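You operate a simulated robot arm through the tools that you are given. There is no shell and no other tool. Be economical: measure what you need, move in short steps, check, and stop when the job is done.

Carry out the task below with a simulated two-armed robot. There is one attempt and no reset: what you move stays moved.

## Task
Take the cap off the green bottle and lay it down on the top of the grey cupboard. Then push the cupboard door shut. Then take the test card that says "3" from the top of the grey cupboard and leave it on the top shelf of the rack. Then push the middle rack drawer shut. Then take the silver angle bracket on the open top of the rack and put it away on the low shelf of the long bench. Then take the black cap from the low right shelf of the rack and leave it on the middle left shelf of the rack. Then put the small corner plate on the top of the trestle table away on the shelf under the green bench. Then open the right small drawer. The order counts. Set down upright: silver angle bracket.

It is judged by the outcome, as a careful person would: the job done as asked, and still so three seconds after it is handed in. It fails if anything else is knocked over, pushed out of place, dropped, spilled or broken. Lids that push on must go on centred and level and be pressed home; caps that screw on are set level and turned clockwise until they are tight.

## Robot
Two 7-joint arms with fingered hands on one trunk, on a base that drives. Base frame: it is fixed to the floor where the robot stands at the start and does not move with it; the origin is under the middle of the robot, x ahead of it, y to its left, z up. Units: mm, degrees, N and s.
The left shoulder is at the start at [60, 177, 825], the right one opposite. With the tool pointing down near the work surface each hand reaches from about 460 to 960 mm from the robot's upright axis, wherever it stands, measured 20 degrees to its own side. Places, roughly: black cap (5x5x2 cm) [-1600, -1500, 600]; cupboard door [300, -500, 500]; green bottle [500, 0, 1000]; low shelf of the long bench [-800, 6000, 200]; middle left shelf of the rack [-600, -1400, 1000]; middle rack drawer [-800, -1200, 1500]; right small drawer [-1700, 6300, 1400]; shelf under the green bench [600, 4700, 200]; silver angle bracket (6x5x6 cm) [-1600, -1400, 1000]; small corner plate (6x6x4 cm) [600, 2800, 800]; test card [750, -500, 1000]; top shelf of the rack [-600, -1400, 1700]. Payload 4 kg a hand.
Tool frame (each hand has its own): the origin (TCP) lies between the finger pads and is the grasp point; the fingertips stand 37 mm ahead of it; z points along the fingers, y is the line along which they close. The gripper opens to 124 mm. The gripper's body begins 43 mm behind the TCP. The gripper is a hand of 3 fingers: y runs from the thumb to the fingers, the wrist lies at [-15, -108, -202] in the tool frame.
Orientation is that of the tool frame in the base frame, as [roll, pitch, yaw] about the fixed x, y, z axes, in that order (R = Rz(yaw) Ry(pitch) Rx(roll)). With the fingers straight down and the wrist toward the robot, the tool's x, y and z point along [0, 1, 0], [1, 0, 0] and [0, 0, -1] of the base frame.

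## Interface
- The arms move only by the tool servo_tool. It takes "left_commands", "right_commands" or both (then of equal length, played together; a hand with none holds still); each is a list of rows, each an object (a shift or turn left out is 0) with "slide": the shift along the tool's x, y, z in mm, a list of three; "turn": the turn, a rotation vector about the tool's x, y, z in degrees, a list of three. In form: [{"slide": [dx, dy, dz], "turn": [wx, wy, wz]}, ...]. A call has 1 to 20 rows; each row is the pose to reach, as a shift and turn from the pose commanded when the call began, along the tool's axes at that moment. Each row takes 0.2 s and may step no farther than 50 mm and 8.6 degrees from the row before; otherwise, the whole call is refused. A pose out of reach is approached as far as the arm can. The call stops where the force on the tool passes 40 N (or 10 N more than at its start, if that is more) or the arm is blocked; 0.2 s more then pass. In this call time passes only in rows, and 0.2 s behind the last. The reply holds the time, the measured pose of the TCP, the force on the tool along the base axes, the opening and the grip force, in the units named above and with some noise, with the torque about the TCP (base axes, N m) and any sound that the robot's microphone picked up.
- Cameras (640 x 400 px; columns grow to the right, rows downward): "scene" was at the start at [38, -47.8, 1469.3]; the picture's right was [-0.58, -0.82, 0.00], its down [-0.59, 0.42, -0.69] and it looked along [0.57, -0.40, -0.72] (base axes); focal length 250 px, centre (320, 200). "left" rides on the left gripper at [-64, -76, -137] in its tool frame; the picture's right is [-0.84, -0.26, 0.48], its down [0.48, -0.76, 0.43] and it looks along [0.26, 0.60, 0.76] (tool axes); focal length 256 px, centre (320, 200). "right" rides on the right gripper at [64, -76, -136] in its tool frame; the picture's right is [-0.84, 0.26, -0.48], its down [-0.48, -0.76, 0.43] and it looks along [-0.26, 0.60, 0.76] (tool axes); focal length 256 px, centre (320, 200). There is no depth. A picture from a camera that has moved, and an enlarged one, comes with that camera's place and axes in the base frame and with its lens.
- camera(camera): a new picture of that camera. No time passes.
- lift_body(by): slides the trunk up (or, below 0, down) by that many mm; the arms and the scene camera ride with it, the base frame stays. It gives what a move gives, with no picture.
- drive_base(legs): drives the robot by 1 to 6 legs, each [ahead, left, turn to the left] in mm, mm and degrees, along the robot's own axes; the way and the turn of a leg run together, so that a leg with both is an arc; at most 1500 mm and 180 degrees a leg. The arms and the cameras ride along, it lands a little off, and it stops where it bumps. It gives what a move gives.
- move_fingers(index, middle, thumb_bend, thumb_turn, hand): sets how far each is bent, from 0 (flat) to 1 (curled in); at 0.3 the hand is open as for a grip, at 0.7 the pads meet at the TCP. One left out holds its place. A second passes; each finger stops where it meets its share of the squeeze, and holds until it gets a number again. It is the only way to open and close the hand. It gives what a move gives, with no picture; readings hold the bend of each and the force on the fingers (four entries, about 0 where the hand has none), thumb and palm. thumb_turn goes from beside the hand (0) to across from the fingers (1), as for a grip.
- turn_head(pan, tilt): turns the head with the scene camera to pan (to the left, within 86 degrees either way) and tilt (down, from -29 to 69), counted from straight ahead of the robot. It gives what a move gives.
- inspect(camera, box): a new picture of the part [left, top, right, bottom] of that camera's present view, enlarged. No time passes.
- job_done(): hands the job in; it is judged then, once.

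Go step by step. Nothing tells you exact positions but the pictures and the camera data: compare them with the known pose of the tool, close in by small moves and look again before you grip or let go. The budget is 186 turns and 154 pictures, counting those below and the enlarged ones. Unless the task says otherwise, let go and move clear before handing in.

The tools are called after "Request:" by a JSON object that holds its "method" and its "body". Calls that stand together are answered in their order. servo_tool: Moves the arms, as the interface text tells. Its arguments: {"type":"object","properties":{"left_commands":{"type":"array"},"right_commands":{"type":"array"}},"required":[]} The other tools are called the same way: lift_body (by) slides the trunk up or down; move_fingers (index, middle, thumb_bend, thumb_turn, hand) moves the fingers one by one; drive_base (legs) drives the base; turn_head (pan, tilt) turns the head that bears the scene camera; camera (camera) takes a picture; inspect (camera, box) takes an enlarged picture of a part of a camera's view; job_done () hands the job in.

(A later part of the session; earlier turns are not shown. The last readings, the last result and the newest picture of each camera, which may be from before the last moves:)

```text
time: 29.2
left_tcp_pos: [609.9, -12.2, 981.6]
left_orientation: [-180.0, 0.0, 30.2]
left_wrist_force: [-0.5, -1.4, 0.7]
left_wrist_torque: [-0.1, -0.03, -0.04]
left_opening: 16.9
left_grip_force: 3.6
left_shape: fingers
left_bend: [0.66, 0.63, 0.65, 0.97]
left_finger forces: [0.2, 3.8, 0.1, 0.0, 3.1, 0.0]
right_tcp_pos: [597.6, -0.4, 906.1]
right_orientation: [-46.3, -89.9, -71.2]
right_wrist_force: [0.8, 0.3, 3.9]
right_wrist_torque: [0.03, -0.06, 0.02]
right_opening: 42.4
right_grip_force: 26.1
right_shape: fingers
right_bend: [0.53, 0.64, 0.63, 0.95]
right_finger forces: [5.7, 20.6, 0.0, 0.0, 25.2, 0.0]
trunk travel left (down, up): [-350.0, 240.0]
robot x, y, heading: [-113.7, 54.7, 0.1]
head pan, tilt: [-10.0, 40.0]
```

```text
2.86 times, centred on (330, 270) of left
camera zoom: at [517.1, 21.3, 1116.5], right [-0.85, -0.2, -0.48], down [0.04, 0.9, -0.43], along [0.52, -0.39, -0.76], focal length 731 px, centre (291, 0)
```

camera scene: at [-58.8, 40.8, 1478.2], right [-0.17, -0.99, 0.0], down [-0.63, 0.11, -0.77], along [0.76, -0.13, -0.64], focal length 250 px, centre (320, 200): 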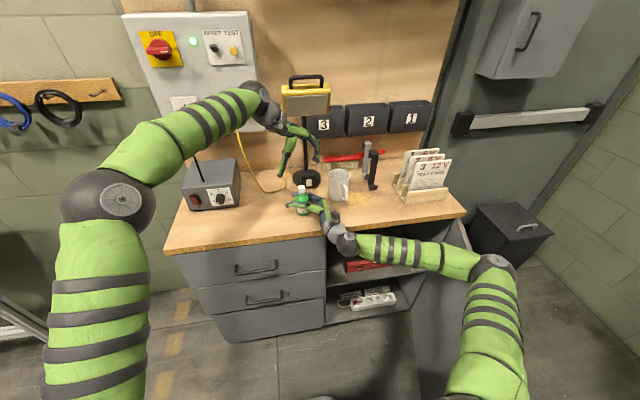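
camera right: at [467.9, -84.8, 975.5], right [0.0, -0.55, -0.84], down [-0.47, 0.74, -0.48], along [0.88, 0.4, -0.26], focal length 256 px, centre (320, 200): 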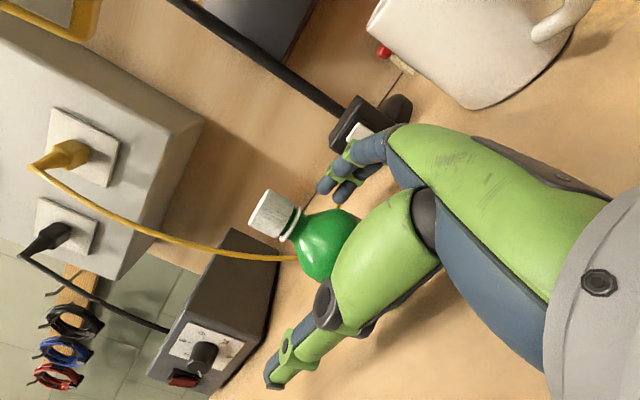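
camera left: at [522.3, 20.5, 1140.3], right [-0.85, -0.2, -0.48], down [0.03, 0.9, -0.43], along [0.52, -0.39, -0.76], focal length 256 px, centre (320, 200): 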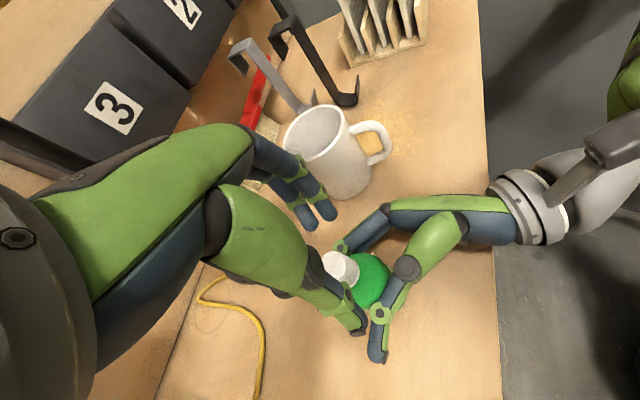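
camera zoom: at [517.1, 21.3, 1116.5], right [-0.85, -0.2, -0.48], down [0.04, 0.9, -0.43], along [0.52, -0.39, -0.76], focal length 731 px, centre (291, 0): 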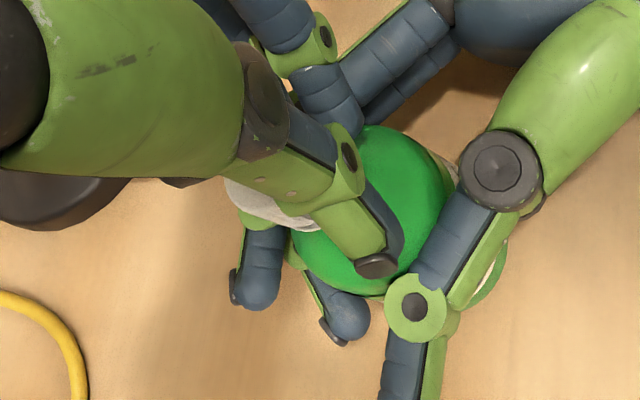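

Request:
{"method": "move_fingers", "body": {"hand": "left", "index": 0.78, "middle": 0.75, "thumb_bend": 0.74}}

Request:
{"method": "servo_tool", "body": {"left_commands": [{"turn": [0, 0, -5]}, {"turn": [0, 0, -10]}, {"turn": [0, 0, -15]}, {"turn": [0, 0, -20]}, {"turn": [0, 0, -25]}, {"turn": [0, 0, -30]}]}}

Request:
{"method": "inspect", "body": {"camera": "right", "box": [200, 80, 440, 280]}}

```text
time: 30.2
left_tcp_pos: [610.7, -12.1, 980.4]
left_orientation: [-179.9, 0.0, 30.2]
left_wrist_force: [5.9, -8.2, -1.7]
left_wrist_torque: [-0.26, -0.16, -0.09]
left_opening: 0.0
left_grip_force: 4.6
left_shape: fingers
left_bend: [0.74, 0.73, 0.69, 0.97]
left_finger forces: [0.0, 9.2, 0.0, 0.0, 0.0, 0.1]
right_tcp_pos: [598.5, 0.9, 906.4]
right_orientation: [142.3, -89.9, 100.2]
right_wrist_force: [-6.2, 10.6, 7.5]
right_wrist_torque: [-0.28, -0.36, 0.15]
right_opening: 42.8
right_grip_force: 24.7
right_shape: fingers
right_bend: [0.55, 0.73, 0.62, 0.96]
right_finger forces: [2.7, 17.7, 0.1, 0.1, 28.5, 0.0]
trunk travel left (down, up): [-350.0, 240.0]
robot x, y, heading: [-113.1, 56.2, 0.4]
head pan, tilt: [-10.0, 40.0]
heard: snap
```

```text
time: 31.6
left_tcp_pos: [610.4, -11.5, 981.8]
left_orientation: [180.0, 0.0, 60.4]
left_wrist_force: [10.0, -9.3, 2.6]
left_wrist_torque: [-0.23, -0.31, -0.17]
left_opening: 0.0
left_grip_force: 7.3
left_shape: fingers
left_bend: [0.74, 0.73, 0.69, 0.97]
left_finger forces: [0.1, 13.2, 0.0, 0.0, 0.1, 0.0]
right_tcp_pos: [597.9, 1.2, 907.0]
right_orientation: [-149.0, -89.9, 31.5]
right_wrist_force: [-10.3, 11.7, 7.7]
right_wrist_torque: [-0.28, -0.51, 0.16]
right_opening: 43.0
right_grip_force: 25.7
right_shape: fingers
right_bend: [0.55, 0.73, 0.61, 0.97]
right_finger forces: [1.4, 18.1, 0.0, 0.1, 31.1, 0.1]
trunk travel left (down, up): [-350.0, 240.0]
robot x, y, heading: [-114.8, 56.1, -0.0]
head pan, tilt: [-10.0, 40.0]
```

```text
2.00 times, centred on (320, 180) of right
camera zoom: at [468.2, -86.0, 969.5], right [0.0, -0.55, -0.84], down [-0.47, 0.74, -0.48], along [0.88, 0.4, -0.26], focal length 512 px, centre (320, 240)
```

zoom: 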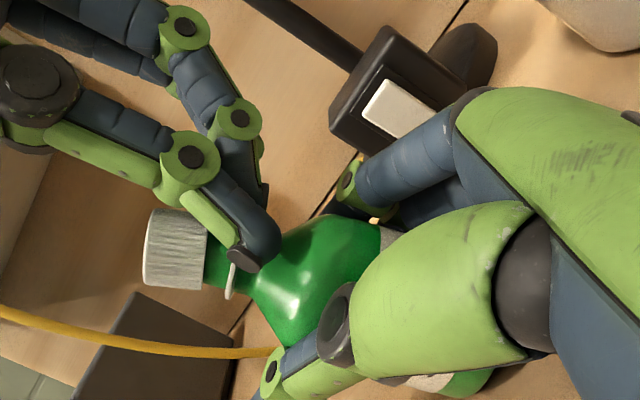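

The left fingers slipped off the cap and pushed the bottle askew, so I open the left hand and look.

Request:
{"method": "move_fingers", "body": {"hand": "left", "index": 0.45, "middle": 0.45, "thumb_bend": 0.45}}

Request:
{"method": "inspect", "body": {"camera": "right", "box": [200, 80, 440, 280]}}

Request:
{"method": "inspect", "body": {"camera": "scene", "box": [270, 150, 350, 220]}}

```text
time: 32.6
left_tcp_pos: [610.9, -11.9, 980.9]
left_orientation: [-180.0, -0.1, 60.3]
left_wrist_force: [0.5, -0.3, 0.4]
left_wrist_torque: [-0.03, 0.03, -0.01]
left_opening: 77.8
left_grip_force: 0.0
left_shape: fingers
left_bend: [0.45, 0.45, 0.45, 0.97]
left_finger forces: [0.0, 0.0, 0.1, 0.0, 0.0, 0.1]
right_tcp_pos: [597.7, 0.4, 905.5]
right_orientation: [-111.7, -89.9, -6.0]
right_wrist_force: [1.5, -2.0, 5.1]
right_wrist_torque: [-0.14, -0.22, 0.02]
right_opening: 42.2
right_grip_force: 22.7
right_shape: fingers
right_bend: [0.54, 0.73, 0.62, 0.95]
right_finger forces: [4.8, 19.1, 0.0, 0.0, 22.3, 0.0]
trunk travel left (down, up): [-350.0, 240.0]
robot x, y, heading: [-116.1, 55.9, 0.2]
head pan, tilt: [-10.0, 40.0]
```

```text
2.00 times, centred on (320, 180) of right
camera zoom: at [468.9, -87.0, 969.1], right [0.0, -0.55, -0.84], down [-0.47, 0.74, -0.48], along [0.88, 0.4, -0.26], focal length 512 px, centre (320, 240)
```

zoom: 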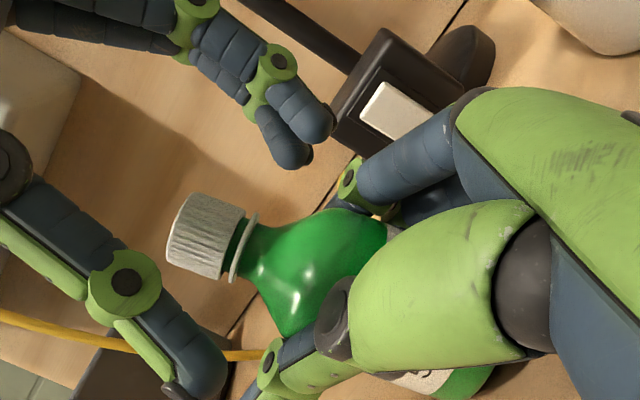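

```text
5.71 times, centred on (310, 185) of scene
camera zoom: at [-58.8, 40.7, 1478.1], right [-0.17, -0.99, 0.0], down [-0.63, 0.11, -0.77], along [0.75, -0.13, -0.64], focal length 1432 px, centre (377, 286)
```

zoom: 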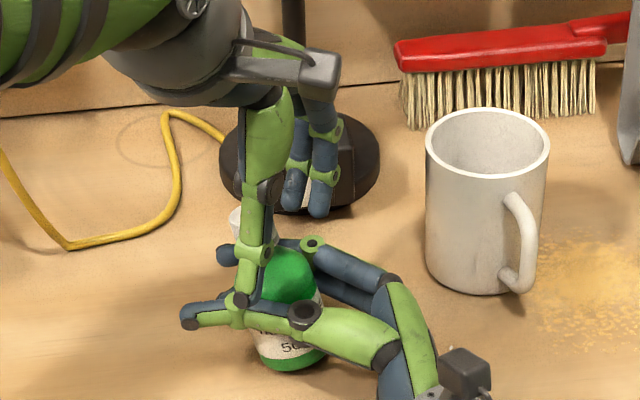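

The cap is still on; the bottle just leans in the right hand. I lift the left hand clear and open the right a little so that the bottle settles upright.

Request:
{"method": "servo_tool", "body": {"left_commands": [{"slide": [0, 0, -30]}, {"slide": [0, 0, -70]}]}}

Request:
{"method": "move_fingers", "body": {"hand": "right", "index": 0.45, "middle": 0.48, "thumb_bend": 0.48}}

Request:
{"method": "inspect", "body": {"camera": "right", "box": [200, 80, 440, 280]}}

Request:
{"method": "camera", "body": {"camera": "left"}}

Request:
{"method": "inspect", "body": {"camera": "scene", "box": [270, 150, 350, 220]}}

```text
time: 33.2
left_tcp_pos: [609.2, -12.5, 1049.6]
left_orientation: [-179.9, 0.0, 60.2]
left_wrist_force: [-0.3, -0.5, -0.5]
left_wrist_torque: [0.02, -0.02, -0.03]
left_opening: 77.4
left_grip_force: 0.1
left_shape: fingers
left_bend: [0.45, 0.45, 0.45, 0.97]
left_finger forces: [0.1, 0.0, 0.1, 0.1, 0.0, 0.1]
right_tcp_pos: [598.6, 1.0, 907.0]
right_orientation: [-80.9, -89.9, -36.6]
right_wrist_force: [1.1, -2.4, 6.2]
right_wrist_torque: [-0.07, -0.09, -0.04]
right_opening: 42.5
right_grip_force: 22.9
right_shape: fingers
right_bend: [0.54, 0.73, 0.62, 0.95]
right_finger forces: [4.7, 18.8, 0.1, 0.1, 23.0, 0.0]
trunk travel left (down, up): [-350.0, 240.0]
robot x, y, heading: [-114.7, 55.5, 0.0]
head pan, tilt: [-10.0, 40.0]
```

```text
time: 34.2
left_tcp_pos: [610.9, -11.4, 1050.1]
left_orientation: [180.0, 0.0, 60.3]
left_wrist_force: [0.7, -0.1, -0.4]
left_wrist_torque: [0.03, 0.01, -0.02]
left_opening: 77.4
left_grip_force: 0.1
left_shape: fingers
left_bend: [0.45, 0.45, 0.45, 0.97]
left_finger forces: [0.1, 0.1, 0.0, 0.0, 0.0, 0.0]
right_tcp_pos: [598.8, 0.1, 906.4]
right_orientation: [-64.4, -89.9, -53.3]
right_wrist_force: [0.7, 0.1, -0.9]
right_wrist_torque: [-0.01, -0.02, -0.03]
right_opening: 73.1
right_grip_force: 0.0
right_shape: fingers
right_bend: [0.45, 0.48, 0.48, 0.97]
right_finger forces: [0.1, 0.0, 0.0, 0.1, 0.0, 0.0]
trunk travel left (down, up): [-350.0, 240.0]
robot x, y, heading: [-113.1, 57.4, 0.3]
head pan, tilt: [-10.0, 40.0]
```

```text
2.00 times, centred on (320, 180) of right
camera zoom: at [469.0, -86.6, 969.0], right [0.0, -0.55, -0.84], down [-0.47, 0.74, -0.48], along [0.88, 0.4, -0.26], focal length 512 px, centre (320, 240)
```

zoom: 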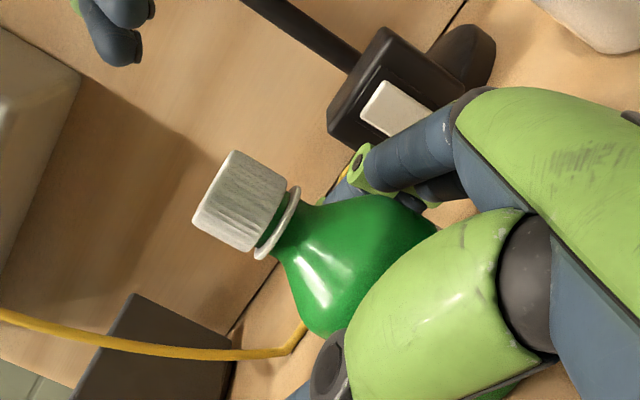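

```text
123 pictures are left
camera left: at [513.5, -29.0, 1185.5], right [-0.64, -0.6, -0.48], down [-0.42, 0.8, -0.43], along [0.64, -0.08, -0.76], focal length 256 px, centre (320, 200)
```

left: 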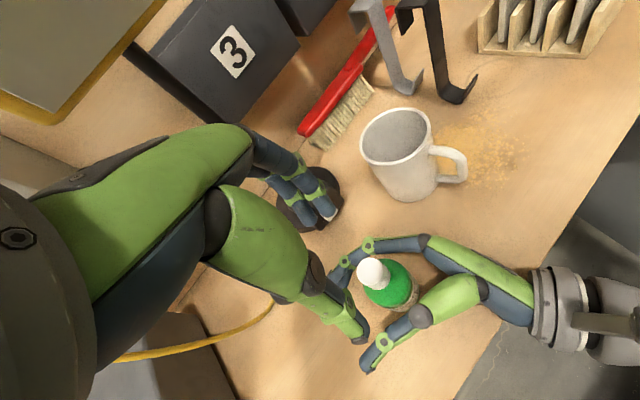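

```text
5.71 times, centred on (310, 185) of scene
camera zoom: at [-58.5, 40.9, 1478.1], right [-0.17, -0.99, 0.0], down [-0.63, 0.11, -0.77], along [0.75, -0.13, -0.64], focal length 1432 px, centre (377, 286)
```

zoom: 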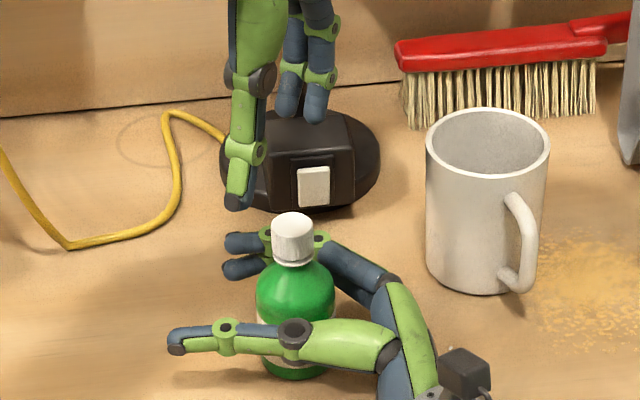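

The bottle now stands upright with its cap at about [603, -24, 966]. I recentre the right hand on it and grip again.

Request:
{"method": "servo_tool", "body": {"right_commands": [{"slide": [-4, 13, -16]}]}}

Request:
{"method": "move_fingers", "body": {"hand": "right", "index": 0.53, "middle": 0.75, "thumb_bend": 0.68}}

Request:
{"method": "inspect", "body": {"camera": "right", "box": [200, 80, 440, 280]}}

Request:
{"method": "inspect", "body": {"camera": "scene", "box": [270, 150, 350, 220]}}

Request:
{"method": "inspect", "body": {"camera": "left", "box": [280, 200, 460, 340]}}

```text
time: 34.6
left_tcp_pos: [608.3, -10.4, 1051.4]
left_orientation: [179.9, 0.0, 60.3]
left_wrist_force: [-0.3, 0.0, 0.3]
left_wrist_torque: [0.05, -0.07, 0.01]
left_opening: 77.7
left_grip_force: 0.1
left_shape: fingers
left_bend: [0.45, 0.45, 0.45, 0.97]
left_finger forces: [0.1, 0.0, 0.1, 0.0, 0.0, 0.0]
right_tcp_pos: [601.5, -16.9, 905.1]
right_orientation: [40.7, -89.7, -158.1]
right_wrist_force: [-7.0, 6.1, 20.1]
right_wrist_torque: [-1.25, 2.07, -1.07]
right_opening: 73.1
right_grip_force: 0.1
right_shape: fingers
right_bend: [0.45, 0.48, 0.48, 0.98]
right_finger forces: [0.1, 0.0, 0.1, 0.0, 0.0, 0.0]
trunk travel left (down, up): [-350.0, 240.0]
robot x, y, heading: [-111.7, 57.8, 0.1]
head pan, tilt: [-10.0, 40.0]
```

```text
time: 35.6
left_tcp_pos: [608.6, -9.4, 1052.2]
left_orientation: [179.9, 0.0, 60.2]
left_wrist_force: [0.1, 0.1, -0.6]
left_wrist_torque: [-0.01, 0.01, 0.01]
left_opening: 77.7
left_grip_force: 0.0
left_shape: fingers
left_bend: [0.45, 0.45, 0.45, 0.97]
left_finger forces: [0.0, 0.1, 0.0, 0.0, 0.1, 0.0]
right_tcp_pos: [602.7, -15.9, 906.5]
right_orientation: [20.0, -89.8, -137.5]
right_wrist_force: [-3.9, 16.9, 35.0]
right_wrist_torque: [-1.7, 2.8, -1.69]
right_opening: 43.9
right_grip_force: 24.6
right_shape: fingers
right_bend: [0.51, 0.63, 0.64, 0.96]
right_finger forces: [2.5, 22.1, 0.0, 0.1, 22.9, 0.0]
trunk travel left (down, up): [-350.0, 240.0]
robot x, y, heading: [-117.2, 55.8, 0.5]
head pan, tilt: [-10.0, 40.0]
```

```text
2.00 times, centred on (320, 180) of right
camera zoom: at [471.2, -104.4, 968.5], right [0.01, -0.55, -0.84], down [-0.47, 0.74, -0.48], along [0.88, 0.4, -0.25], focal length 512 px, centre (320, 240)
```

zoom: 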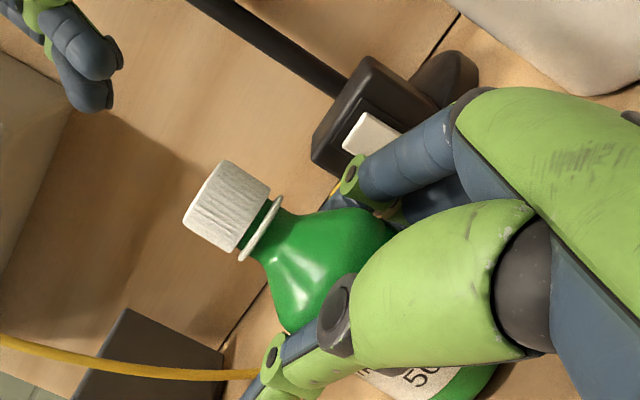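

```text
5.71 times, centred on (310, 185) of scene
camera zoom: at [-61.3, 42.9, 1478.4], right [-0.17, -0.99, 0.0], down [-0.63, 0.11, -0.77], along [0.76, -0.13, -0.64], focal length 1432 px, centre (377, 286)
```

zoom: 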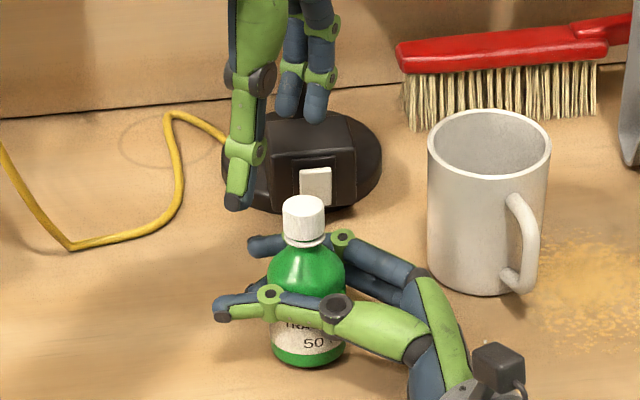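

```text
2.86 times, centred on (370, 270) of left
camera zoom: at [511.4, -27.2, 1187.1], right [-0.64, -0.6, -0.48], down [-0.42, 0.8, -0.44], along [0.65, -0.08, -0.76], focal length 731 px, centre (177, 0)
```

zoom: 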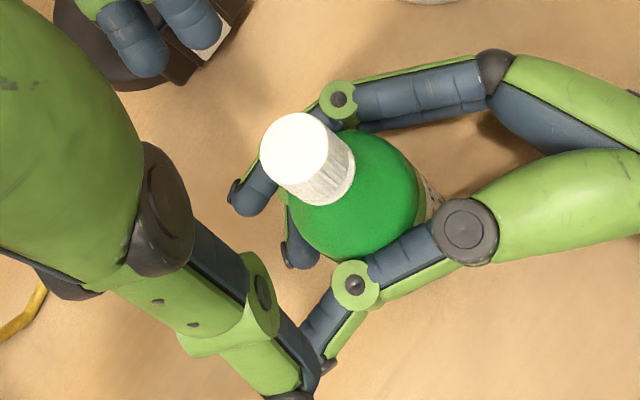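

The hand is pressing on the worktop; I relieve it by raising a few mm, then re-measure the cap.

Request:
{"method": "servo_tool", "body": {"right_commands": [{"slide": [5, 0, 0]}], "left_commands": [{"slide": [0, 0, 0], "turn": [0, 0, 8]}]}}

Request:
{"method": "inspect", "body": {"camera": "scene", "box": [270, 150, 350, 220]}}

Request:
{"method": "inspect", "body": {"camera": "left", "box": [280, 200, 460, 340]}}

```text
time: 36.0
left_tcp_pos: [609.5, -10.7, 1049.5]
left_orientation: [180.0, 0.1, 52.1]
left_wrist_force: [0.7, -0.2, 0.4]
left_wrist_torque: [0.0, -0.06, -0.01]
left_opening: 77.3
left_grip_force: 0.0
left_shape: fingers
left_bend: [0.45, 0.45, 0.45, 0.97]
left_finger forces: [0.0, 0.0, 0.0, 0.0, 0.0, 0.0]
right_tcp_pos: [602.9, -22.0, 904.9]
right_orientation: [-136.4, -89.8, 18.6]
right_wrist_force: [0.5, 4.2, 12.5]
right_wrist_torque: [0.0, -0.35, 0.12]
right_opening: 44.1
right_grip_force: 22.6
right_shape: fingers
right_bend: [0.52, 0.63, 0.64, 0.94]
right_finger forces: [2.4, 20.3, 0.1, 0.0, 23.4, 0.0]
trunk travel left (down, up): [-350.0, 240.0]
robot x, y, heading: [-112.0, 55.7, 0.4]
head pan, tilt: [-10.0, 40.0]
```

```text
5.71 times, centred on (310, 185) of scene
camera zoom: at [-59.6, 41.1, 1477.7], right [-0.17, -0.99, 0.0], down [-0.63, 0.11, -0.77], along [0.76, -0.13, -0.64], focal length 1432 px, centre (377, 286)
```

zoom: 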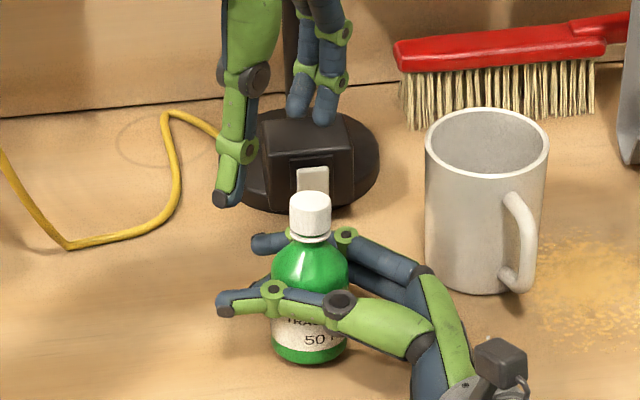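

```text
2.86 times, centred on (370, 270) of left
camera zoom: at [511.4, -15.5, 1185.8], right [-0.72, -0.5, -0.48], down [-0.3, 0.85, -0.43], along [0.63, -0.17, -0.76], focal length 731 px, centre (177, 0)
```

zoom: 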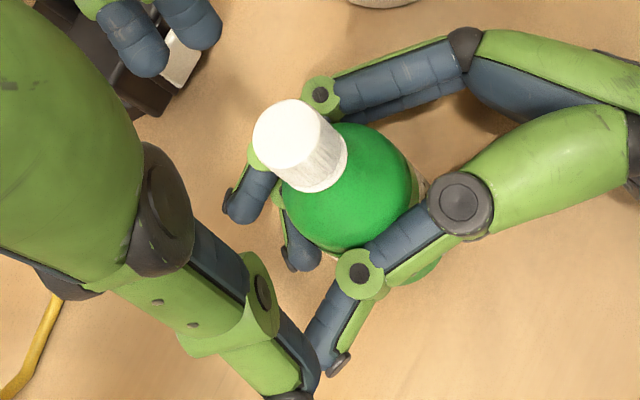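

Request:
{"method": "servo_tool", "body": {"left_commands": [{"slide": [-4, 10, 10], "turn": [0, 0, 8]}, {"slide": [-8, 20, 25], "turn": [0, 0, 16]}, {"slide": [-11, 28.5, 48], "turn": [0, 0, 22]}]}}

Request:
{"method": "camera", "body": {"camera": "left"}}

```text
time: 36.8
left_tcp_pos: [626.3, -38.1, 1003.5]
left_orientation: [180.0, 0.1, 30.3]
left_wrist_force: [-0.2, -0.5, -0.2]
left_wrist_torque: [0.01, 0.0, 0.0]
left_opening: 77.6
left_grip_force: 0.0
left_shape: fingers
left_bend: [0.45, 0.45, 0.45, 0.97]
left_finger forces: [0.0, 0.0, 0.0, 0.0, 0.0, 0.1]
right_tcp_pos: [603.1, -21.2, 906.0]
right_orientation: [-126.8, -89.8, 9.3]
right_wrist_force: [0.7, -0.4, 3.2]
right_wrist_torque: [-0.05, -0.16, -0.03]
right_opening: 43.6
right_grip_force: 22.9
right_shape: fingers
right_bend: [0.52, 0.63, 0.64, 0.95]
right_finger forces: [2.8, 19.9, 0.0, 0.0, 22.5, 0.1]
trunk travel left (down, up): [-350.0, 240.0]
robot x, y, heading: [-115.1, 59.2, 0.1]
head pan, tilt: [-10.0, 40.0]
```

```text
116 pictures are left
camera left: at [533.9, -4.2, 1138.1], right [-0.85, -0.2, -0.48], down [0.04, 0.9, -0.43], along [0.52, -0.39, -0.76], focal length 256 px, centre (320, 200)
```

left: 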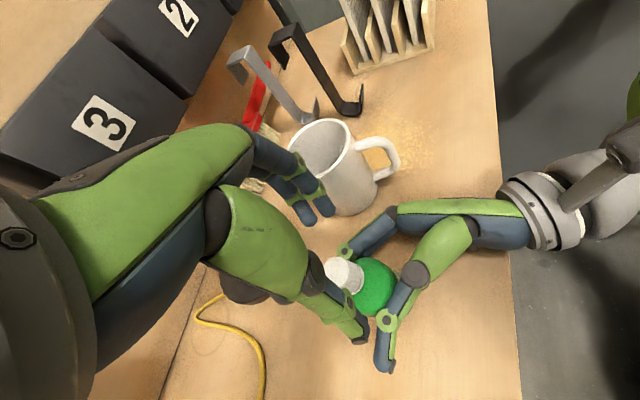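

Request:
{"method": "servo_tool", "body": {"left_commands": [{"slide": [0, -5, 10]}, {"slide": [0, -5, 18]}]}}

Request:
{"method": "move_fingers", "body": {"hand": "left", "index": 0.6, "middle": 0.6, "thumb_bend": 0.6}}

Request:
{"method": "inspect", "body": {"camera": "left", "box": [240, 200, 420, 340]}}

Request:
{"method": "inspect", "body": {"camera": "right", "box": [200, 80, 440, 280]}}

```text
time: 37.4
left_tcp_pos: [625.4, -33.8, 983.9]
left_orientation: [-180.0, 0.0, 30.2]
left_wrist_force: [-0.1, 0.8, -0.3]
left_wrist_torque: [-0.02, 0.03, 0.01]
left_opening: 78.0
left_grip_force: 0.0
left_shape: fingers
left_bend: [0.45, 0.45, 0.45, 0.97]
left_finger forces: [0.0, 0.1, 0.1, 0.1, 0.0, 0.0]
right_tcp_pos: [602.6, -18.8, 905.7]
right_orientation: [-83.1, -89.8, -34.5]
right_wrist_force: [0.8, -1.4, 2.0]
right_wrist_torque: [-0.07, -0.1, 0.0]
right_opening: 44.0
right_grip_force: 22.1
right_shape: fingers
right_bend: [0.51, 0.63, 0.64, 0.95]
right_finger forces: [3.0, 19.6, 0.0, 0.0, 22.3, 0.0]
trunk travel left (down, up): [-350.0, 240.0]
robot x, y, heading: [-115.0, 55.5, 0.1]
head pan, tilt: [-10.0, 40.0]
```

```text
time: 38.4
left_tcp_pos: [624.1, -34.1, 983.7]
left_orientation: [180.0, 0.0, 30.1]
left_wrist_force: [-1.8, 1.3, 0.5]
left_wrist_torque: [0.04, 0.04, -0.04]
left_opening: 32.8
left_grip_force: 0.6
left_shape: fingers
left_bend: [0.6, 0.6, 0.6, 0.97]
left_finger forces: [0.0, 0.0, 0.0, 0.0, 1.5, 0.0]
right_tcp_pos: [602.1, -18.4, 906.9]
right_orientation: [-84.2, -89.9, -33.4]
right_wrist_force: [2.1, -2.4, 1.1]
right_wrist_torque: [-0.01, 0.03, -0.01]
right_opening: 43.6
right_grip_force: 21.9
right_shape: fingers
right_bend: [0.51, 0.63, 0.64, 0.95]
right_finger forces: [3.4, 19.3, 0.0, 0.1, 21.1, 0.1]
trunk travel left (down, up): [-350.0, 240.0]
robot x, y, heading: [-113.5, 58.6, 0.2]
head pan, tilt: [-10.0, 40.0]
```

```text
2.86 times, centred on (330, 270) of left
camera zoom: at [531.2, -0.3, 1119.7], right [-0.85, -0.2, -0.48], down [0.04, 0.9, -0.43], along [0.52, -0.39, -0.76], focal length 731 px, centre (291, 0)
```

zoom: 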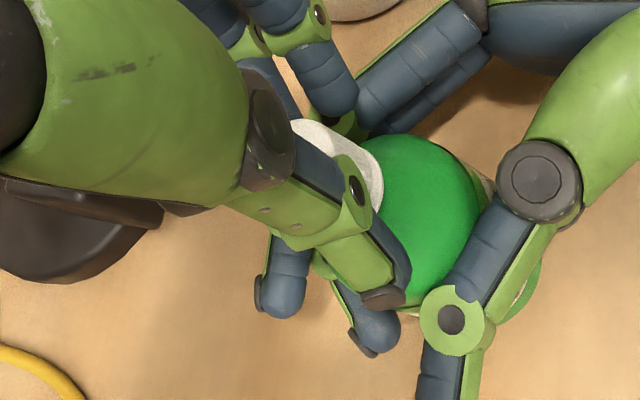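

```text
2.00 times, centred on (320, 180) of right
camera zoom: at [473.1, -106.4, 969.8], right [0.0, -0.55, -0.84], down [-0.47, 0.74, -0.48], along [0.88, 0.4, -0.26], focal length 512 px, centre (320, 240)
```

zoom: 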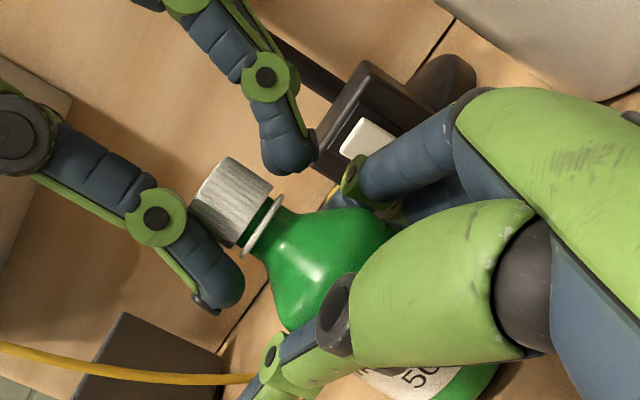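

Request:
{"method": "servo_tool", "body": {"left_commands": [{"slide": [2, -4, 0]}]}}

Request:
{"method": "move_fingers", "body": {"hand": "left", "index": 0.64, "middle": 0.64, "thumb_bend": 0.63}}

Request:
{"method": "inspect", "body": {"camera": "right", "box": [200, 80, 440, 280]}}

```text
time: 38.8
left_tcp_pos: [624.1, -28.6, 982.8]
left_orientation: [180.0, 0.0, 30.1]
left_wrist_force: [0.1, -0.9, -0.3]
left_wrist_torque: [0.02, 0.02, -0.02]
left_opening: 31.7
left_grip_force: 0.4
left_shape: fingers
left_bend: [0.6, 0.6, 0.6, 0.97]
left_finger forces: [0.0, 0.0, 0.1, 0.0, 0.5, 0.1]
right_tcp_pos: [602.7, -17.8, 905.9]
right_orientation: [-168.1, -89.8, 50.6]
right_wrist_force: [1.2, -1.8, 0.6]
right_wrist_torque: [-0.02, -0.04, 0.02]
right_opening: 43.7
right_grip_force: 22.3
right_shape: fingers
right_bend: [0.51, 0.63, 0.64, 0.95]
right_finger forces: [3.1, 19.2, 0.0, 0.0, 21.9, 0.0]
trunk travel left (down, up): [-350.0, 240.0]
robot x, y, heading: [-116.2, 58.1, 0.4]
head pan, tilt: [-10.0, 40.0]
```

```text
time: 39.8
left_tcp_pos: [623.2, -29.5, 983.0]
left_orientation: [-180.0, 0.0, 30.1]
left_wrist_force: [-1.1, -0.2, -0.9]
left_wrist_torque: [0.01, 0.0, 0.01]
left_opening: 25.1
left_grip_force: 1.8
left_shape: fingers
left_bend: [0.63, 0.64, 0.63, 0.97]
left_finger forces: [1.3, 0.5, 0.1, 0.0, 2.7, 0.1]
right_tcp_pos: [602.5, -19.6, 906.3]
right_orientation: [-7.9, -89.9, -109.8]
right_wrist_force: [0.2, -0.6, 0.6]
right_wrist_torque: [0.04, 0.01, 0.0]
right_opening: 43.4
right_grip_force: 21.9
right_shape: fingers
right_bend: [0.51, 0.63, 0.64, 0.95]
right_finger forces: [3.2, 19.2, 0.0, 0.0, 21.5, 0.0]
trunk travel left (down, up): [-350.0, 240.0]
robot x, y, heading: [-116.4, 54.3, 0.4]
head pan, tilt: [-10.0, 40.0]
```

```text
2.00 times, centred on (320, 180) of right
camera zoom: at [473.1, -106.3, 969.9], right [0.0, -0.55, -0.84], down [-0.47, 0.74, -0.48], along [0.88, 0.4, -0.26], focal length 512 px, centre (320, 240)
```

zoom: 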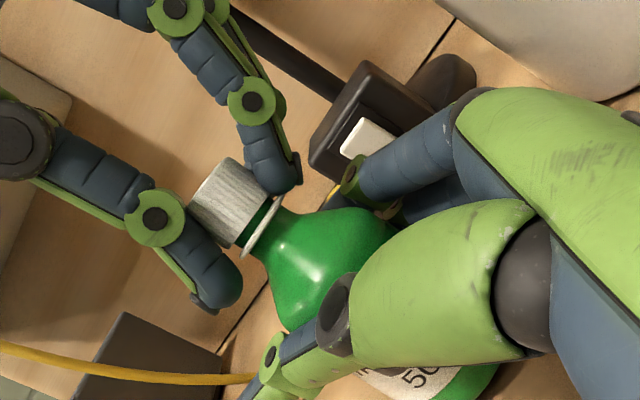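

All three fingers now touch the cap evenly. I tighten moderately and start turning counterclockwise.

Request:
{"method": "move_fingers", "body": {"hand": "left", "index": 0.69, "middle": 0.69, "thumb_bend": 0.68}}

Request:
{"method": "servo_tool", "body": {"left_commands": [{"turn": [0, 0, -5]}, {"turn": [0, 0, -10]}, {"turn": [0, 0, -15]}, {"turn": [0, 0, -20]}]}}

Request:
{"method": "inspect", "body": {"camera": "right", "box": [200, 80, 440, 280]}}

```text
time: 40.8
left_tcp_pos: [623.9, -28.9, 983.1]
left_orientation: [180.0, -0.1, 30.2]
left_wrist_force: [-2.0, 0.0, 3.6]
left_wrist_torque: [-0.11, -0.05, -0.02]
left_opening: 21.8
left_grip_force: 10.9
left_shape: fingers
left_bend: [0.64, 0.66, 0.65, 0.97]
left_finger forces: [5.8, 4.3, 0.0, 0.0, 12.1, 0.0]
right_tcp_pos: [602.6, -19.9, 906.7]
right_orientation: [-45.9, -89.9, -71.7]
right_wrist_force: [2.2, -1.1, 0.3]
right_wrist_torque: [0.04, 0.05, 0.03]
right_opening: 43.7
right_grip_force: 21.9
right_shape: fingers
right_bend: [0.51, 0.63, 0.64, 0.95]
right_finger forces: [3.4, 19.2, 0.0, 0.1, 21.0, 0.1]
trunk travel left (down, up): [-350.0, 240.0]
robot x, y, heading: [-113.9, 56.1, 0.3]
head pan, tilt: [-10.0, 40.0]
```

```text
time: 41.8
left_tcp_pos: [623.3, -30.2, 983.8]
left_orientation: [-179.9, 0.0, 50.3]
left_wrist_force: [-2.3, 0.5, 7.5]
left_wrist_torque: [-0.1, 0.01, -0.1]
left_opening: 21.3
left_grip_force: 12.3
left_shape: fingers
left_bend: [0.65, 0.66, 0.65, 0.97]
left_finger forces: [5.3, 4.6, 0.0, 0.0, 15.4, 0.0]
right_tcp_pos: [603.2, -18.9, 907.5]
right_orientation: [-73.4, -89.9, -44.2]
right_wrist_force: [3.7, -1.9, 0.8]
right_wrist_torque: [0.08, 0.07, 0.09]
right_opening: 43.7
right_grip_force: 21.8
right_shape: fingers
right_bend: [0.51, 0.63, 0.64, 0.95]
right_finger forces: [3.8, 20.2, 0.1, 0.1, 19.9, 0.0]
trunk travel left (down, up): [-350.0, 240.0]
robot x, y, heading: [-112.1, 57.2, 0.2]
head pan, tilt: [-10.0, 40.0]
```

```text
2.00 times, centred on (320, 180) of right
camera zoom: at [472.9, -106.4, 970.0], right [0.0, -0.55, -0.84], down [-0.47, 0.74, -0.48], along [0.88, 0.4, -0.26], focal length 512 px, centre (320, 240)
```

zoom: 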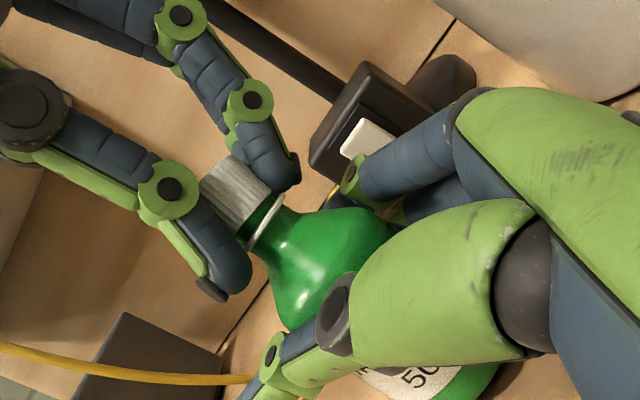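

It's turning with low torque and the cap pushes up as a thread would. I continue turning.

Request:
{"method": "servo_tool", "body": {"left_commands": [{"slide": [0, 0, -0.3], "turn": [0, 0, -8]}, {"slide": [0, 0, -0.6], "turn": [0, 0, -16]}, {"slide": [0, 0, -0.9], "turn": [0, 0, -24]}, {"slide": [0, 0, -1.2], "turn": [0, 0, -32]}, {"slide": [0, 0, -1.4], "turn": [0, 0, -40]}, {"slide": [0, 0, -1.6], "turn": [0, 0, -48]}, {"slide": [0, 0, -1.8], "turn": [0, 0, -56]}, {"slide": [0, 0, -2], "turn": [0, 0, -64]}, {"slide": [0, 0, -2.2], "turn": [0, 0, -72]}, {"slide": [0, 0, -2.4], "turn": [0, 0, -80]}]}}

Request:
{"method": "inspect", "body": {"camera": "right", "box": [200, 80, 440, 280]}}

```text
time: 44.0
left_tcp_pos: [623.8, -29.8, 986.4]
left_orientation: [180.0, 0.0, 130.4]
left_wrist_force: [0.1, -0.6, -1.3]
left_wrist_torque: [0.01, -0.04, -0.02]
left_opening: 18.9
left_grip_force: 9.5
left_shape: fingers
left_bend: [0.66, 0.66, 0.65, 0.97]
left_finger forces: [4.5, 5.7, 0.0, 0.0, 9.0, 0.0]
right_tcp_pos: [601.6, -19.9, 906.5]
right_orientation: [-110.0, -89.8, -7.5]
right_wrist_force: [1.0, 1.6, 1.6]
right_wrist_torque: [-0.12, 0.01, 0.1]
right_opening: 43.9
right_grip_force: 22.0
right_shape: fingers
right_bend: [0.51, 0.63, 0.64, 0.95]
right_finger forces: [3.4, 17.8, 0.0, 0.0, 22.5, 0.0]
trunk travel left (down, up): [-350.0, 240.0]
robot x, y, heading: [-114.4, 58.5, 0.2]
head pan, tilt: [-10.0, 40.0]
```

```text
2.00 times, centred on (320, 180) of right
camera zoom: at [472.9, -106.1, 970.0], right [0.0, -0.55, -0.84], down [-0.47, 0.74, -0.48], along [0.88, 0.4, -0.26], focal length 512 px, centre (320, 240)
```

zoom: 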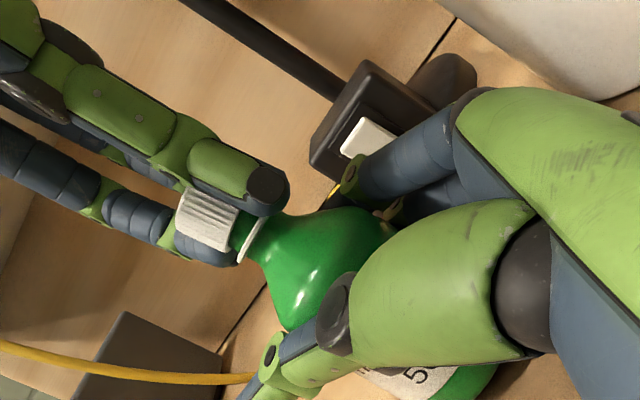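

Request:
{"method": "servo_tool", "body": {"left_commands": [{"slide": [0, 0, -0.3], "turn": [0, 0, -8]}, {"slide": [0, 0, -0.6], "turn": [0, 0, -16]}, {"slide": [0, 0, -0.9], "turn": [0, 0, -24]}, {"slide": [0, 0, -1.2], "turn": [0, 0, -32]}, {"slide": [0, 0, -1.4], "turn": [0, 0, -40]}, {"slide": [0, 0, -1.6], "turn": [0, 0, -48]}, {"slide": [0, 0, -1.8], "turn": [0, 0, -56]}]}}

Request:
{"method": "inspect", "body": {"camera": "right", "box": [200, 80, 440, 280]}}

```text
time: 45.6
left_tcp_pos: [574.4, -1.9, 969.3]
left_orientation: [180.0, 0.0, -173.7]
left_wrist_force: [0.0, 0.3, -0.4]
left_wrist_torque: [0.0, -0.01, 0.02]
left_opening: 5.8
left_grip_force: 0.0
left_shape: fingers
left_bend: [0.69, 0.69, 0.68, 0.98]
left_finger forces: [0.0, 0.0, 0.0, 0.0, 0.0, 0.0]
left hand out of reach, approached as far as the arm can: row 4, 5, 6, 7
right_tcp_pos: [602.5, -20.5, 906.1]
right_orientation: [-58.6, -89.8, -59.1]
right_wrist_force: [-0.4, -0.4, -0.7]
right_wrist_torque: [0.03, -0.02, -0.01]
right_opening: 43.9
right_grip_force: 20.9
right_shape: fingers
right_bend: [0.52, 0.74, 0.63, 0.95]
right_finger forces: [1.8, 18.8, 0.1, 0.0, 21.2, 0.0]
trunk travel left (down, up): [-350.0, 240.0]
robot x, y, heading: [-119.6, 56.6, 0.0]
head pan, tilt: [-10.0, 40.0]
```

```text
2.00 times, centred on (320, 180) of right
camera zoom: at [473.3, -106.7, 969.7], right [0.0, -0.55, -0.84], down [-0.47, 0.74, -0.48], along [0.88, 0.4, -0.26], focal length 512 px, centre (320, 240)
```

zoom: 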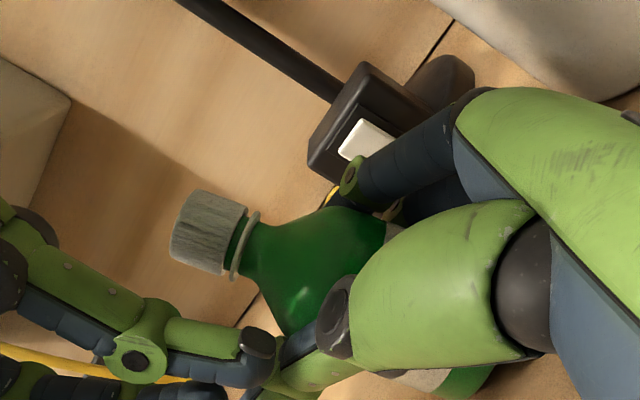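

The left arm ran out of wrist range and slid off; the cap is still on. I'll raise and rewind the left hand (within yaw 0–130 from now on) and let the bottle settle again.

Request:
{"method": "move_fingers", "body": {"hand": "left", "index": 0.45, "middle": 0.45, "thumb_bend": 0.45}}

Request:
{"method": "servo_tool", "body": {"left_commands": [{"slide": [0, 0, -40]}, {"slide": [0, 0, -80]}]}}

Request:
{"method": "move_fingers", "body": {"hand": "right", "index": 0.45, "middle": 0.48, "thumb_bend": 0.48}}

Request:
{"method": "servo_tool", "body": {"left_commands": [{"turn": [0, 0, 8]}, {"turn": [0, 0, 16]}, {"turn": [0, 0, 24]}, {"turn": [0, 0, 32]}, {"turn": [0, 0, 40]}, {"turn": [0, 0, 48]}, {"turn": [0, 0, 56]}, {"turn": [0, 0, 64]}, {"turn": [0, 0, 72]}, {"turn": [0, 0, 80]}, {"turn": [0, 0, 88]}, {"turn": [0, 0, 96]}, {"turn": [0, 0, 104]}, {"turn": [0, 0, 112]}, {"turn": [0, 0, 120]}, {"turn": [0, 0, 128]}, {"turn": [0, 0, 136]}, {"turn": [0, 0, 144]}, {"turn": [0, 0, 152]}]}}

Request:
{"method": "camera", "body": {"camera": "left"}}

Request:
{"method": "inspect", "body": {"camera": "scene", "box": [270, 150, 350, 220]}}

```text
time: 46.6
left_tcp_pos: [575.7, -2.3, 968.6]
left_orientation: [-179.9, 0.1, -173.9]
left_wrist_force: [-0.1, -0.1, 0.5]
left_wrist_torque: [0.0, 0.03, 0.0]
left_opening: 77.5
left_grip_force: 0.0
left_shape: fingers
left_bend: [0.45, 0.45, 0.45, 0.98]
left_finger forces: [0.0, 0.0, 0.0, 0.1, 0.1, 0.0]
right_tcp_pos: [602.8, -19.7, 906.5]
right_orientation: [-89.1, -89.9, -28.4]
right_wrist_force: [0.9, -0.1, -0.6]
right_wrist_torque: [0.02, 0.0, 0.01]
right_opening: 43.7
right_grip_force: 21.5
right_shape: fingers
right_bend: [0.52, 0.74, 0.63, 0.95]
right_finger forces: [1.8, 18.8, 0.1, 0.0, 21.2, 0.0]
trunk travel left (down, up): [-350.0, 240.0]
robot x, y, heading: [-114.1, 54.7, 0.3]
head pan, tilt: [-10.0, 40.0]
```

```text
time: 47.2
left_tcp_pos: [564.8, 3.6, 1016.9]
left_orientation: [180.0, 0.2, -174.0]
left_wrist_force: [-0.2, -1.1, 0.1]
left_wrist_torque: [0.02, -0.03, -0.01]
left_opening: 77.4
left_grip_force: 0.0
left_shape: fingers
left_bend: [0.45, 0.45, 0.45, 0.98]
left_finger forces: [0.0, 0.0, 0.1, 0.0, 0.1, 0.0]
left hand out of reach, approached as far as the arm can: row 1, 2
right_tcp_pos: [604.1, -19.6, 906.3]
right_orientation: [-81.3, -89.9, -36.3]
right_wrist_force: [-0.1, 0.5, -1.1]
right_wrist_torque: [0.0, 0.05, 0.03]
right_opening: 43.8
right_grip_force: 20.9
right_shape: fingers
right_bend: [0.52, 0.74, 0.63, 0.95]
right_finger forces: [1.8, 18.8, 0.0, 0.1, 21.1, 0.1]
trunk travel left (down, up): [-350.0, 240.0]
robot x, y, heading: [-115.4, 56.8, 0.1]
head pan, tilt: [-10.0, 40.0]
```

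```text
time: 48.2
left_tcp_pos: [564.9, 3.5, 1018.8]
left_orientation: [-179.9, 0.1, -174.0]
left_wrist_force: [0.2, 0.4, 0.4]
left_wrist_torque: [-0.03, 0.02, -0.01]
left_opening: 77.6
left_grip_force: 0.1
left_shape: fingers
left_bend: [0.45, 0.45, 0.45, 0.98]
left_finger forces: [0.0, 0.0, 0.0, 0.0, 0.1, 0.0]
right_tcp_pos: [603.6, -19.1, 907.0]
right_orientation: [-71.2, -89.9, -46.4]
right_wrist_force: [-0.1, -0.2, -0.2]
right_wrist_torque: [0.0, 0.03, -0.03]
right_opening: 72.9
right_grip_force: 0.1
right_shape: fingers
right_bend: [0.45, 0.48, 0.48, 0.97]
right_finger forces: [0.0, 0.0, 0.0, 0.0, 0.0, 0.0]
trunk travel left (down, up): [-350.0, 240.0]
robot x, y, heading: [-113.5, 56.6, 0.5]
head pan, tilt: [-10.0, 40.0]
```

```text
time: 52.2
left_tcp_pos: [564.0, 4.0, 1017.4]
left_orientation: [180.0, 0.1, 34.1]
left_wrist_force: [0.3, 0.1, 0.4]
left_wrist_torque: [0.01, -0.01, 0.01]
left_opening: 77.9
left_grip_force: 0.1
left_shape: fingers
left_bend: [0.45, 0.45, 0.45, 0.98]
left_finger forces: [0.0, 0.1, 0.0, 0.0, 0.1, 0.0]
right_tcp_pos: [603.3, -19.1, 907.7]
right_orientation: [-93.7, -89.8, -24.0]
right_wrist_force: [0.4, -0.3, 0.3]
right_wrist_torque: [0.03, -0.01, 0.01]
right_opening: 72.8
right_grip_force: 0.0
right_shape: fingers
right_bend: [0.45, 0.48, 0.48, 0.97]
right_finger forces: [0.0, 0.1, 0.0, 0.0, 0.0, 0.1]
trunk travel left (down, up): [-350.0, 240.0]
robot x, y, heading: [-113.3, 54.3, 0.3]
head pan, tilt: [-10.0, 40.0]
```

```text
109 pictures are left
camera left: at [469.3, 30.7, 1153.0], right [-0.84, -0.26, -0.48], down [-0.03, 0.9, -0.43], along [0.55, -0.35, -0.76], focal length 256 px, centre (320, 200)
```

left: 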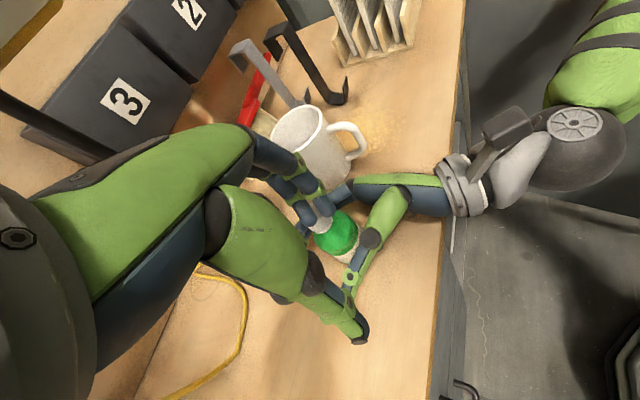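

```text
5.71 times, centred on (310, 185) of scene
camera zoom: at [-58.3, 41.0, 1478.1], right [-0.17, -0.99, 0.0], down [-0.63, 0.11, -0.77], along [0.75, -0.13, -0.64], focal length 1432 px, centre (377, 286)
```

zoom: 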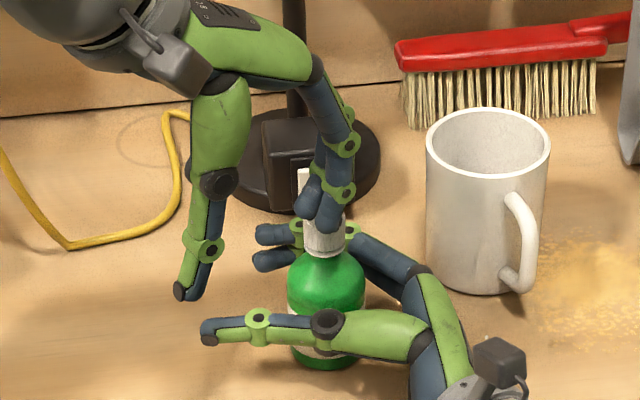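

Request:
{"method": "servo_tool", "body": {"right_commands": [{"slide": [0, 4, 0]}, {"slide": [0, 7, 0]}], "left_commands": [{"slide": [0, 0, -20]}, {"slide": [0, 0, -40]}]}}

Request:
{"method": "move_fingers", "body": {"hand": "right", "index": 0.53, "middle": 0.75, "thumb_bend": 0.68}}

Request:
{"method": "camera", "body": {"camera": "left"}}

Request:
{"method": "inspect", "body": {"camera": "right", "box": [200, 80, 440, 280]}}

Request:
{"method": "inspect", "body": {"camera": "scene", "box": [270, 150, 350, 220]}}

```text
time: 52.8
left_tcp_pos: [563.6, 3.4, 1057.4]
left_orientation: [-179.9, 0.0, 34.2]
left_wrist_force: [-0.6, 0.5, -0.2]
left_wrist_torque: [-0.03, -0.02, -0.02]
left_opening: 77.8
left_grip_force: 0.0
left_shape: fingers
left_bend: [0.45, 0.45, 0.45, 0.98]
left_finger forces: [0.0, 0.0, 0.0, 0.1, 0.0, 0.1]
right_tcp_pos: [609.8, -22.6, 907.0]
right_orientation: [-80.3, -89.9, -37.3]
right_wrist_force: [-0.6, 0.0, 0.5]
right_wrist_torque: [0.02, 0.0, 0.0]
right_opening: 73.1
right_grip_force: 0.0
right_shape: fingers
right_bend: [0.45, 0.48, 0.48, 0.97]
right_finger forces: [0.1, 0.0, 0.0, 0.0, 0.0, 0.0]
trunk travel left (down, up): [-350.0, 240.0]
robot x, y, heading: [-117.0, 55.1, 0.0]
head pan, tilt: [-10.0, 40.0]
```

```text
time: 53.8
left_tcp_pos: [564.3, 2.9, 1058.4]
left_orientation: [-180.0, 0.0, 34.1]
left_wrist_force: [0.0, -1.1, -0.2]
left_wrist_torque: [0.02, 0.01, 0.01]
left_opening: 77.6
left_grip_force: 0.0
left_shape: fingers
left_bend: [0.45, 0.45, 0.45, 0.98]
left_finger forces: [0.0, 0.1, 0.0, 0.1, 0.0, 0.1]
right_tcp_pos: [609.7, -22.8, 907.1]
right_orientation: [-126.7, -89.9, 9.1]
right_wrist_force: [0.3, 0.1, 1.7]
right_wrist_torque: [-0.05, -0.12, -0.02]
right_opening: 41.8
right_grip_force: 23.0
right_shape: fingers
right_bend: [0.51, 0.74, 0.64, 0.96]
right_finger forces: [5.3, 19.8, 0.0, 0.1, 20.7, 0.1]
trunk travel left (down, up): [-350.0, 240.0]
robot x, y, heading: [-113.4, 56.4, 0.2]
head pan, tilt: [-10.0, 40.0]
```

```text
107 pictures are left
camera left: at [469.4, 29.9, 1192.7], right [-0.84, -0.26, -0.48], down [-0.03, 0.9, -0.43], along [0.55, -0.35, -0.76], focal length 256 px, centre (320, 200)
```

left: 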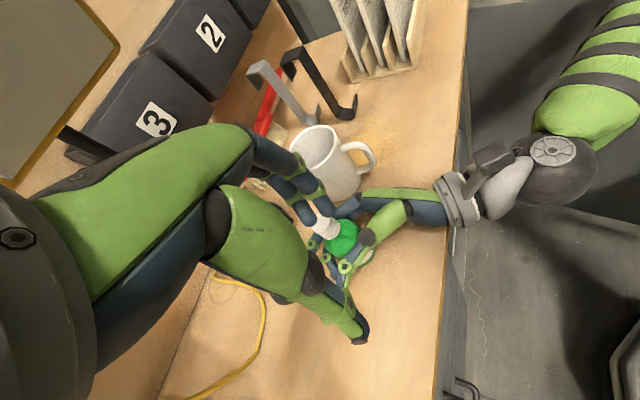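

```text
2.00 times, centred on (320, 180) of right
camera zoom: at [479.9, -109.8, 969.6], right [0.0, -0.55, -0.84], down [-0.47, 0.74, -0.48], along [0.88, 0.4, -0.26], focal length 512 px, centre (320, 240)
```

zoom: 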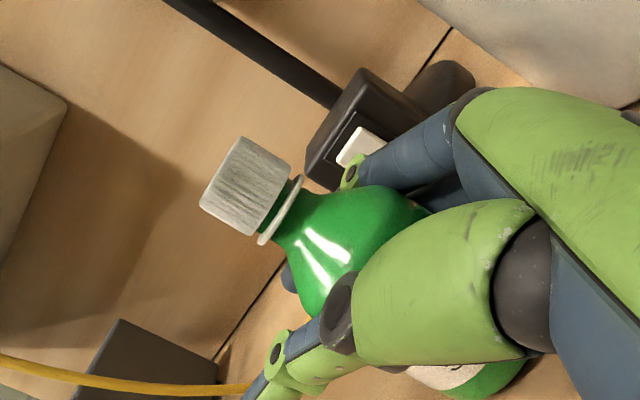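

```text
5.71 times, centred on (310, 185) of scene
camera zoom: at [-58.6, 40.9, 1478.1], right [-0.17, -0.99, 0.0], down [-0.63, 0.11, -0.77], along [0.75, -0.13, -0.64], focal length 1432 px, centre (377, 286)
```

zoom: 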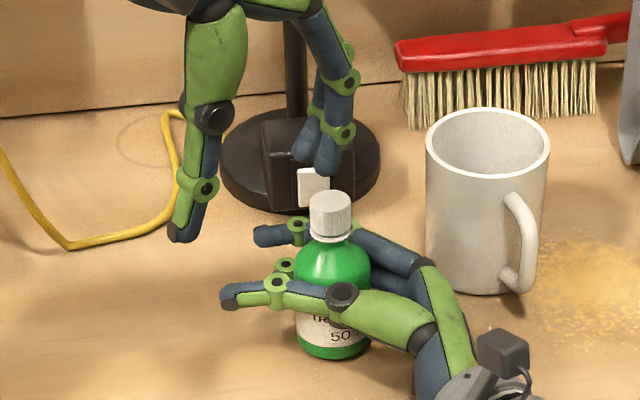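

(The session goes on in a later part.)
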